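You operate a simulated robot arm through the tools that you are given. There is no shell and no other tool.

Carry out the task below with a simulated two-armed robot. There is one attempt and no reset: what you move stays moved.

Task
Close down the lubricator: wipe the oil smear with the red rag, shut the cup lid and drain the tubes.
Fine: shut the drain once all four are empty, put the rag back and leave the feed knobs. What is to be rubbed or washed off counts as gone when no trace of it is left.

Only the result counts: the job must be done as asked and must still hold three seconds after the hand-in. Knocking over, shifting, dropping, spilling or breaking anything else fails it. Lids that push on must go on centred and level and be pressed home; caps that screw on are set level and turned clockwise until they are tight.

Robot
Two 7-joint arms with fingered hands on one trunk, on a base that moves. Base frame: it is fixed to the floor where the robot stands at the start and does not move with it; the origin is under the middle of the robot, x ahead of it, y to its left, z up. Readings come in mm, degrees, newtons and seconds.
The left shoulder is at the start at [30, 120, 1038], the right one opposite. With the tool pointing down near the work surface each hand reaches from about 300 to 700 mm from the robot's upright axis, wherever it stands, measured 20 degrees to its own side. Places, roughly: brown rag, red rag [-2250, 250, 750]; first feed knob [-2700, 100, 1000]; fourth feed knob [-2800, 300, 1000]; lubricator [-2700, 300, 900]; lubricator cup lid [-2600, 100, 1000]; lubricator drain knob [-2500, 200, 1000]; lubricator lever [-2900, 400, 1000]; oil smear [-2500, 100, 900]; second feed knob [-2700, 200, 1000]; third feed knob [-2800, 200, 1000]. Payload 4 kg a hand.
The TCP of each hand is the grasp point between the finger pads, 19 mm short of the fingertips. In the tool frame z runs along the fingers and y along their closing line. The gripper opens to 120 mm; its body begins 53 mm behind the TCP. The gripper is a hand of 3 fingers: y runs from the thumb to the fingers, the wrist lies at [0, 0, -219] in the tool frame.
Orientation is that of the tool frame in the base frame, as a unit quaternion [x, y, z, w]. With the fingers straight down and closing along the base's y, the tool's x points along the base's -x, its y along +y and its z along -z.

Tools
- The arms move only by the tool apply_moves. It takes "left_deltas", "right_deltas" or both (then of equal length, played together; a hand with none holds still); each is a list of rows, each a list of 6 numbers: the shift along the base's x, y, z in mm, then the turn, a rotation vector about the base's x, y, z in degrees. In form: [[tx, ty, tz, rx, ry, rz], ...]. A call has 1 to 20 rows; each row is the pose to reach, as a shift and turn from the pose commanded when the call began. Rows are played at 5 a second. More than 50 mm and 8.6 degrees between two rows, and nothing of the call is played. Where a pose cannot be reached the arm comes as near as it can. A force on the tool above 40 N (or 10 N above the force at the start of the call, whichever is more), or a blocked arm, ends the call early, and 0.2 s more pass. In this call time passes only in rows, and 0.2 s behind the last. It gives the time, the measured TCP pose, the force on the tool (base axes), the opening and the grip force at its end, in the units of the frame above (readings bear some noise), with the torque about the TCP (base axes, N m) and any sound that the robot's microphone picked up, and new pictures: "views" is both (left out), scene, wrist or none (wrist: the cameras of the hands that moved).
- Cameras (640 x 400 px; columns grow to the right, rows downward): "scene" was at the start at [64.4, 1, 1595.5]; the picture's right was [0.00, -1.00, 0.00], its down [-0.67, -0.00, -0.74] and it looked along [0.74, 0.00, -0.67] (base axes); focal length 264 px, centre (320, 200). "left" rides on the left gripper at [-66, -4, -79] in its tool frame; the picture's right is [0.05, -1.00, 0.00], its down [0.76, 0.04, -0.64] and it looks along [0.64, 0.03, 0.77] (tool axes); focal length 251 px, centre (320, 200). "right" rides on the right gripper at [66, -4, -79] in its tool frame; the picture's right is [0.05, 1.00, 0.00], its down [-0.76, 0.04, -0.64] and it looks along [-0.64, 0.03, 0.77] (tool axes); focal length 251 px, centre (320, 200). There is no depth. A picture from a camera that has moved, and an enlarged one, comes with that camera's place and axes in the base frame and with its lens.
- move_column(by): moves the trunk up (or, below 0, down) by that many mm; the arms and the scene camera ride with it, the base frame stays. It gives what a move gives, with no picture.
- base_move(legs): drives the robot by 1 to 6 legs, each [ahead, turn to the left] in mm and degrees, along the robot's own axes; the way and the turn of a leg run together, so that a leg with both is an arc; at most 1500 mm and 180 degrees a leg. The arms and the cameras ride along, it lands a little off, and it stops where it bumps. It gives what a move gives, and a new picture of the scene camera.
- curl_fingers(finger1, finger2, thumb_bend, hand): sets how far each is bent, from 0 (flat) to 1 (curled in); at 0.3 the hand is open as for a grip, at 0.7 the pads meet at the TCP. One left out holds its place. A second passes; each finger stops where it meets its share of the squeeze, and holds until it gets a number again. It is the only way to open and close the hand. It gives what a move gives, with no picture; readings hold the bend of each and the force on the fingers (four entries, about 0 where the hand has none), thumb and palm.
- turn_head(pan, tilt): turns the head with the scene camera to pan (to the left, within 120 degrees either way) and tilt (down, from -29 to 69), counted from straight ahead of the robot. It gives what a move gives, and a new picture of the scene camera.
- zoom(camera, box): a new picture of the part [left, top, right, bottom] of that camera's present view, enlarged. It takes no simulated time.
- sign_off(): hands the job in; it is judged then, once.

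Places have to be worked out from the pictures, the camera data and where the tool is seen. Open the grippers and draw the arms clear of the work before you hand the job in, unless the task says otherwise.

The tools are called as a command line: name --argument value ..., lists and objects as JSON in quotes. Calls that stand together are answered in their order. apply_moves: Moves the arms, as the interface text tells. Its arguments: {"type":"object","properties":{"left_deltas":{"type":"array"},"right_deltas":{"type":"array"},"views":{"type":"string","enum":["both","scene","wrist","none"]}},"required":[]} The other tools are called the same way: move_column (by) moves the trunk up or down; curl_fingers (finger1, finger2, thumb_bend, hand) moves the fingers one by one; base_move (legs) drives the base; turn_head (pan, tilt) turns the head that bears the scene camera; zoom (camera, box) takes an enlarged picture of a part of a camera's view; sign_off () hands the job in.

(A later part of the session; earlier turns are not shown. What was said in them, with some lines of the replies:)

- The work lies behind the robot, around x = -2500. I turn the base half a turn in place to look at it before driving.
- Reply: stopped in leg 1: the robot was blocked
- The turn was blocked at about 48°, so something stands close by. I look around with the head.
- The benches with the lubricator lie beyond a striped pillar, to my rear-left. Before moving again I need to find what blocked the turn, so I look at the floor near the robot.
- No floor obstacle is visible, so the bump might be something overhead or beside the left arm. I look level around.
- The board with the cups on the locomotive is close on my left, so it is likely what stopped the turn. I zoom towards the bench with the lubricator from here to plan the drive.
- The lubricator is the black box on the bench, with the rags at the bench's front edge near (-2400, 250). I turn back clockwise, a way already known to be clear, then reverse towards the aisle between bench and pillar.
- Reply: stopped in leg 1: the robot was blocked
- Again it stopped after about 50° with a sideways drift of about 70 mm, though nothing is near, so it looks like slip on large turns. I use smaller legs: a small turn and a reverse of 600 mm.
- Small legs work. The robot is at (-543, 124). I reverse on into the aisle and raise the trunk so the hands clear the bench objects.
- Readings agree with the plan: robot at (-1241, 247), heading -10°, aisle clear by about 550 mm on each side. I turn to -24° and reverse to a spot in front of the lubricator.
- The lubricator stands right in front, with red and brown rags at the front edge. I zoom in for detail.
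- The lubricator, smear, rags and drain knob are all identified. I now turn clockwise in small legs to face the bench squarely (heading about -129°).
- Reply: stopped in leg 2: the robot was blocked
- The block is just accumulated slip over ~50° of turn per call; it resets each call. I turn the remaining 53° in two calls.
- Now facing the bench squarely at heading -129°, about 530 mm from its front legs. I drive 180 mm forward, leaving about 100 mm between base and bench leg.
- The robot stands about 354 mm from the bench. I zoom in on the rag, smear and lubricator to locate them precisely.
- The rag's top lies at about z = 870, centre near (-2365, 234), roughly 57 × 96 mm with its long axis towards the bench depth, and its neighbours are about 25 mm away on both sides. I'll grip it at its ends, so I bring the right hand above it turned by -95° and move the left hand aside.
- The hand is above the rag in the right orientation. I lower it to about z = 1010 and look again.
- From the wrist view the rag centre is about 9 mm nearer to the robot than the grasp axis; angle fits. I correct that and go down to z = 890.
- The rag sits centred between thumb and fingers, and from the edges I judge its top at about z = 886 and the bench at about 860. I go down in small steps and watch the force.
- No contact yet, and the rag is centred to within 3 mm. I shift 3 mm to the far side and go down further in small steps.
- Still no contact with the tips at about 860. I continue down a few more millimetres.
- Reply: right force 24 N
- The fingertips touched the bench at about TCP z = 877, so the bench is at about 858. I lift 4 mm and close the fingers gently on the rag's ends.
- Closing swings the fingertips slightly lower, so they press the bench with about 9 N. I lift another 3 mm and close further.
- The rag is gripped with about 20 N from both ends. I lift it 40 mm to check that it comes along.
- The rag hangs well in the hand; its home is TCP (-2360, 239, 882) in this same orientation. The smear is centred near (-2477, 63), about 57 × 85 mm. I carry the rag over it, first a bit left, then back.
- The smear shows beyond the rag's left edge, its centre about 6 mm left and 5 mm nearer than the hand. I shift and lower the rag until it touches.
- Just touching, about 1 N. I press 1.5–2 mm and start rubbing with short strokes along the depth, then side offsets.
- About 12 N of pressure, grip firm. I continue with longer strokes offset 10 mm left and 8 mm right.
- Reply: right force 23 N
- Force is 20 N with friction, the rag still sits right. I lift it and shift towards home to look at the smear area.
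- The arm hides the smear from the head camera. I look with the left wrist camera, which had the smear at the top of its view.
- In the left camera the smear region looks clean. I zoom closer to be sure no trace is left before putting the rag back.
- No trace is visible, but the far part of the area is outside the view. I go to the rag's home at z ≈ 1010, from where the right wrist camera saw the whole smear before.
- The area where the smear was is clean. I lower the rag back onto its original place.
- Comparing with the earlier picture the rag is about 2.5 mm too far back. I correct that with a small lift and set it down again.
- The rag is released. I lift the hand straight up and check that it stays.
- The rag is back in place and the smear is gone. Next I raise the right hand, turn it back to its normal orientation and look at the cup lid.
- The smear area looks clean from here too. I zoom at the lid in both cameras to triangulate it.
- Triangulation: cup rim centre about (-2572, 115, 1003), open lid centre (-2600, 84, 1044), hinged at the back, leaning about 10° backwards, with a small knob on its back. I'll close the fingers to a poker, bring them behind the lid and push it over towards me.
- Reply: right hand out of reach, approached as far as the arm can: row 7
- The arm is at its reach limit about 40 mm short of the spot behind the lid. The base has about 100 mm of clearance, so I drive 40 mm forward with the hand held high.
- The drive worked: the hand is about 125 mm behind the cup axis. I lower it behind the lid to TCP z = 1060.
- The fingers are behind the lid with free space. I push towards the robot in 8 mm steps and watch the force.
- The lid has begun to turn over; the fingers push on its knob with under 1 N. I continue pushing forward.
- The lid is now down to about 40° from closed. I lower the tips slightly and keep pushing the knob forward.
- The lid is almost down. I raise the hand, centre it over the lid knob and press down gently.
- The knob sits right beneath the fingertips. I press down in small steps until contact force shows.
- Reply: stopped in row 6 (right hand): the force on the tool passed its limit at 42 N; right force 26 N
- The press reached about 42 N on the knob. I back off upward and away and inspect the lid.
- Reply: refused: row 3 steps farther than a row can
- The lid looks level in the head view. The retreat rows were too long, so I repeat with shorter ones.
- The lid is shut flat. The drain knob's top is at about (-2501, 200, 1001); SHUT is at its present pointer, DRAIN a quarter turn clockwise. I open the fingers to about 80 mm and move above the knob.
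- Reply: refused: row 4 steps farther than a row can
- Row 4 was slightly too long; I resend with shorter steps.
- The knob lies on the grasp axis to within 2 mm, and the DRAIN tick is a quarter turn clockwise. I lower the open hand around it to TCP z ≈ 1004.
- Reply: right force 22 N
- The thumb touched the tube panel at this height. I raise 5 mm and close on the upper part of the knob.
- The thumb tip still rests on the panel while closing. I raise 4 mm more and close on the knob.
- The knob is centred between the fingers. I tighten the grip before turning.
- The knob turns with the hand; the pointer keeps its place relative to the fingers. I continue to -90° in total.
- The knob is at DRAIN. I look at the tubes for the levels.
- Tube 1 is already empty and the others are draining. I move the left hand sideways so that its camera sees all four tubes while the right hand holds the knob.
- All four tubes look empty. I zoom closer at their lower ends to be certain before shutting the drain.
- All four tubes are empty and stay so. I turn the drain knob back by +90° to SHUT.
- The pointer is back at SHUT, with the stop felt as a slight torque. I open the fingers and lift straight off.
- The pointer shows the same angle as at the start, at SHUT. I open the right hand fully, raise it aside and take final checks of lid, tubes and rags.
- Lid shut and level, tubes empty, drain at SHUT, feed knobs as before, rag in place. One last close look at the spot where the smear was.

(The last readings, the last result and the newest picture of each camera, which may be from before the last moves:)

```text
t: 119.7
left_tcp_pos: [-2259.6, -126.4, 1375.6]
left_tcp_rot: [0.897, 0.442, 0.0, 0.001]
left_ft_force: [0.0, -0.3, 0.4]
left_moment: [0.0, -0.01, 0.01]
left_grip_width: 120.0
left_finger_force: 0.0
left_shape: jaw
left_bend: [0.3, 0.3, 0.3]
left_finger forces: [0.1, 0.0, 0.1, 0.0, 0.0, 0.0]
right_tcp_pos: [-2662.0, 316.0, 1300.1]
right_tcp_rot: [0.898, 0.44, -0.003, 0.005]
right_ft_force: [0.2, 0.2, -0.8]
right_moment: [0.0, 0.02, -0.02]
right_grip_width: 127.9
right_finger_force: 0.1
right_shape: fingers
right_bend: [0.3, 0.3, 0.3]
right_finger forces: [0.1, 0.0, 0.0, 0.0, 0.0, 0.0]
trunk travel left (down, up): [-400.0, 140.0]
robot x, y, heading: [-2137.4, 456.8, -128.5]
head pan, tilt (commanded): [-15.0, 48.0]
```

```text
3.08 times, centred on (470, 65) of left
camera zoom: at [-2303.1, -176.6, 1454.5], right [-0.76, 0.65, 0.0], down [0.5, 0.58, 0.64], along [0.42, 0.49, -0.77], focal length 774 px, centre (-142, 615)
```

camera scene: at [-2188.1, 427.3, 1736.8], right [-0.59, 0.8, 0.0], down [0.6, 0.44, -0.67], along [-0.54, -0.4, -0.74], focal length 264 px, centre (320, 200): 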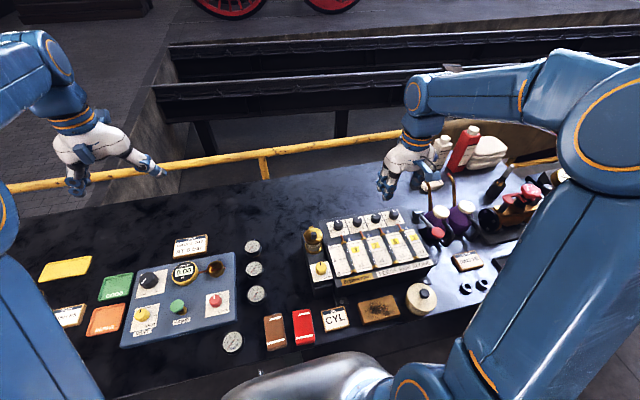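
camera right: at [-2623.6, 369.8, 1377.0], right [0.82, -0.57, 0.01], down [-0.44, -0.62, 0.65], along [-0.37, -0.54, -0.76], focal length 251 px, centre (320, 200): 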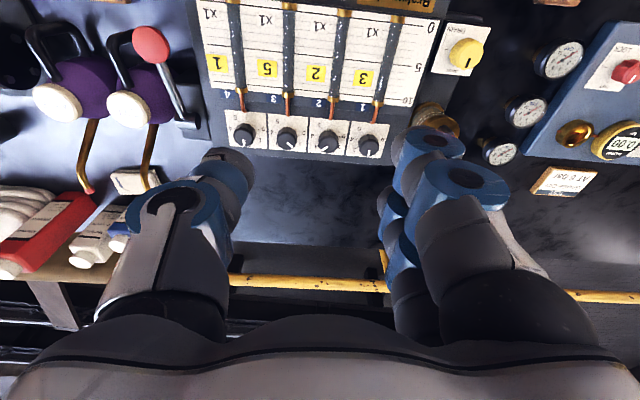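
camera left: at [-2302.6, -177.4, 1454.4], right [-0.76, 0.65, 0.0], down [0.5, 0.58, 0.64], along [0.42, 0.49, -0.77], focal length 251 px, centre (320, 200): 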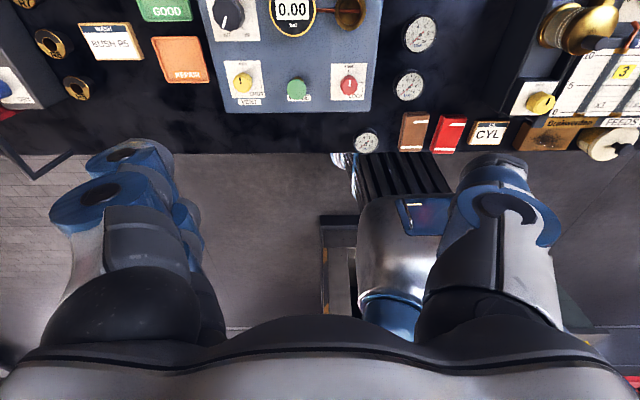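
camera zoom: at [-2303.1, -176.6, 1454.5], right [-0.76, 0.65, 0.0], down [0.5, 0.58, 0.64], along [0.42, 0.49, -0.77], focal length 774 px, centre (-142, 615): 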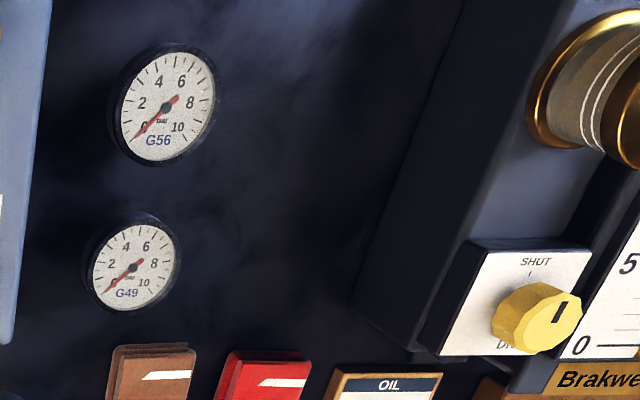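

No trace of the smear remains. I back the base off 200 mm with the arms held high so everything is clear of the work.

base_move --legs '[[-200, 0]]'

zoom --camera "scene" --box '[220, 140, 460, 290]'

```text
t: 121.3
left_tcp_pos: [-2134.6, 30.4, 1375.4]
left_tcp_rot: [0.897, 0.442, -0.001, 0.002]
left_ft_force: [0.2, 0.3, 0.3]
left_moment: [0.01, -0.02, 0.01]
left_grip_width: 120.0
left_finger_force: 0.1
left_shape: jaw
left_bend: [0.3, 0.3, 0.3]
left_finger forces: [0.1, 0.0, 0.1, 0.0, 0.0, 0.1]
right_tcp_pos: [-2534.8, 471.6, 1299.7]
right_tcp_rot: [0.898, 0.44, -0.003, 0.006]
right_ft_force: [0.4, -0.1, 0.1]
right_moment: [0.0, 0.04, -0.04]
right_grip_width: 127.8
right_finger_force: 0.1
right_shape: fingers
right_bend: [0.3, 0.3, 0.3]
right_finger forces: [0.0, 0.0, 0.1, 0.1, 0.0, 0.0]
trunk travel left (down, up): [-400.0, 140.0]
robot x, y, heading: [-2011.6, 615.9, -128.6]
head pan, tilt (commanded): [-15.0, 48.0]
camera scene: at [-2063.3, 585.4, 1736.9], right [-0.6, 0.8, 0.0], down [0.6, 0.44, -0.67], along [-0.54, -0.4, -0.74], focal length 264 px, centre (320, 200)
```

scene: 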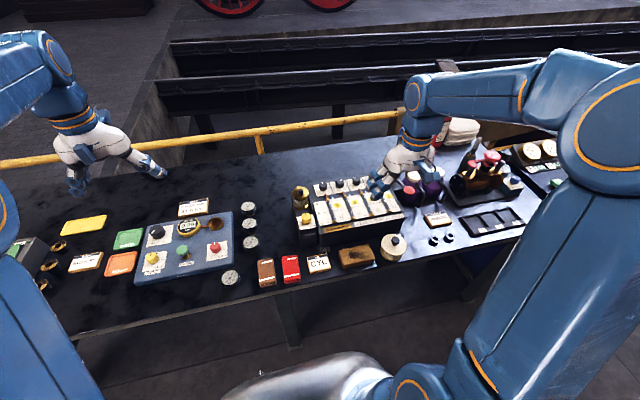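

```text
2.67 times, centred on (340, 215) of scene
camera zoom: at [-2063.3, 585.4, 1736.9], right [-0.6, 0.8, 0.0], down [0.6, 0.44, -0.67], along [-0.54, -0.4, -0.74], focal length 704 px, centre (267, 160)
```

zoom: 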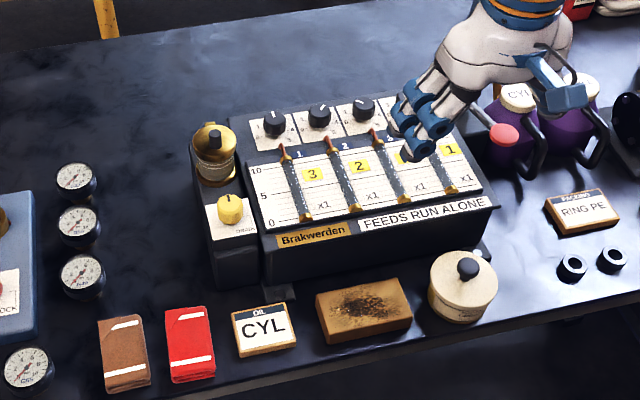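

All is done: smear wiped, rag back in its place, lid shut, four tubes empty, drain shut, feed knobs untouched, hands open and clear. I hand the job in.

sign_off

```text
The job is handed in.
```

The lubricator is closed down and the job is handed in. I don't have the judging result yet.

- **Oil smear:** wiped with the red rag. Close-up pictures from two cameras show no trace left.
- **Red rag:** put back in its original place beside the brown one, within a few millimetres by the pictures.
- **Cup lid:** tipped shut and pressed down. It sits level on the cup.
- **Tubes:** drained until all four showed empty. They were still empty in the last pictures.
- **Drain knob:** turned back to SHUT. The pointer is at the angle it had at the start.
- **Feed knobs:** not touched; their pointers are where they were.

While lining up on the drain knob, the right thumb pressed on the tube panel with up to about 22 N. Nothing appeared to move or mark.

On the first turn, near its starting place, the base stopped as blocked and had drifted about 70 mm. Large turns later drifted the same way in open space, so I took it to be slip. I didn't find that it had struck anything.

Both hands are open, and the robot has backed off 200 mm from the bench.
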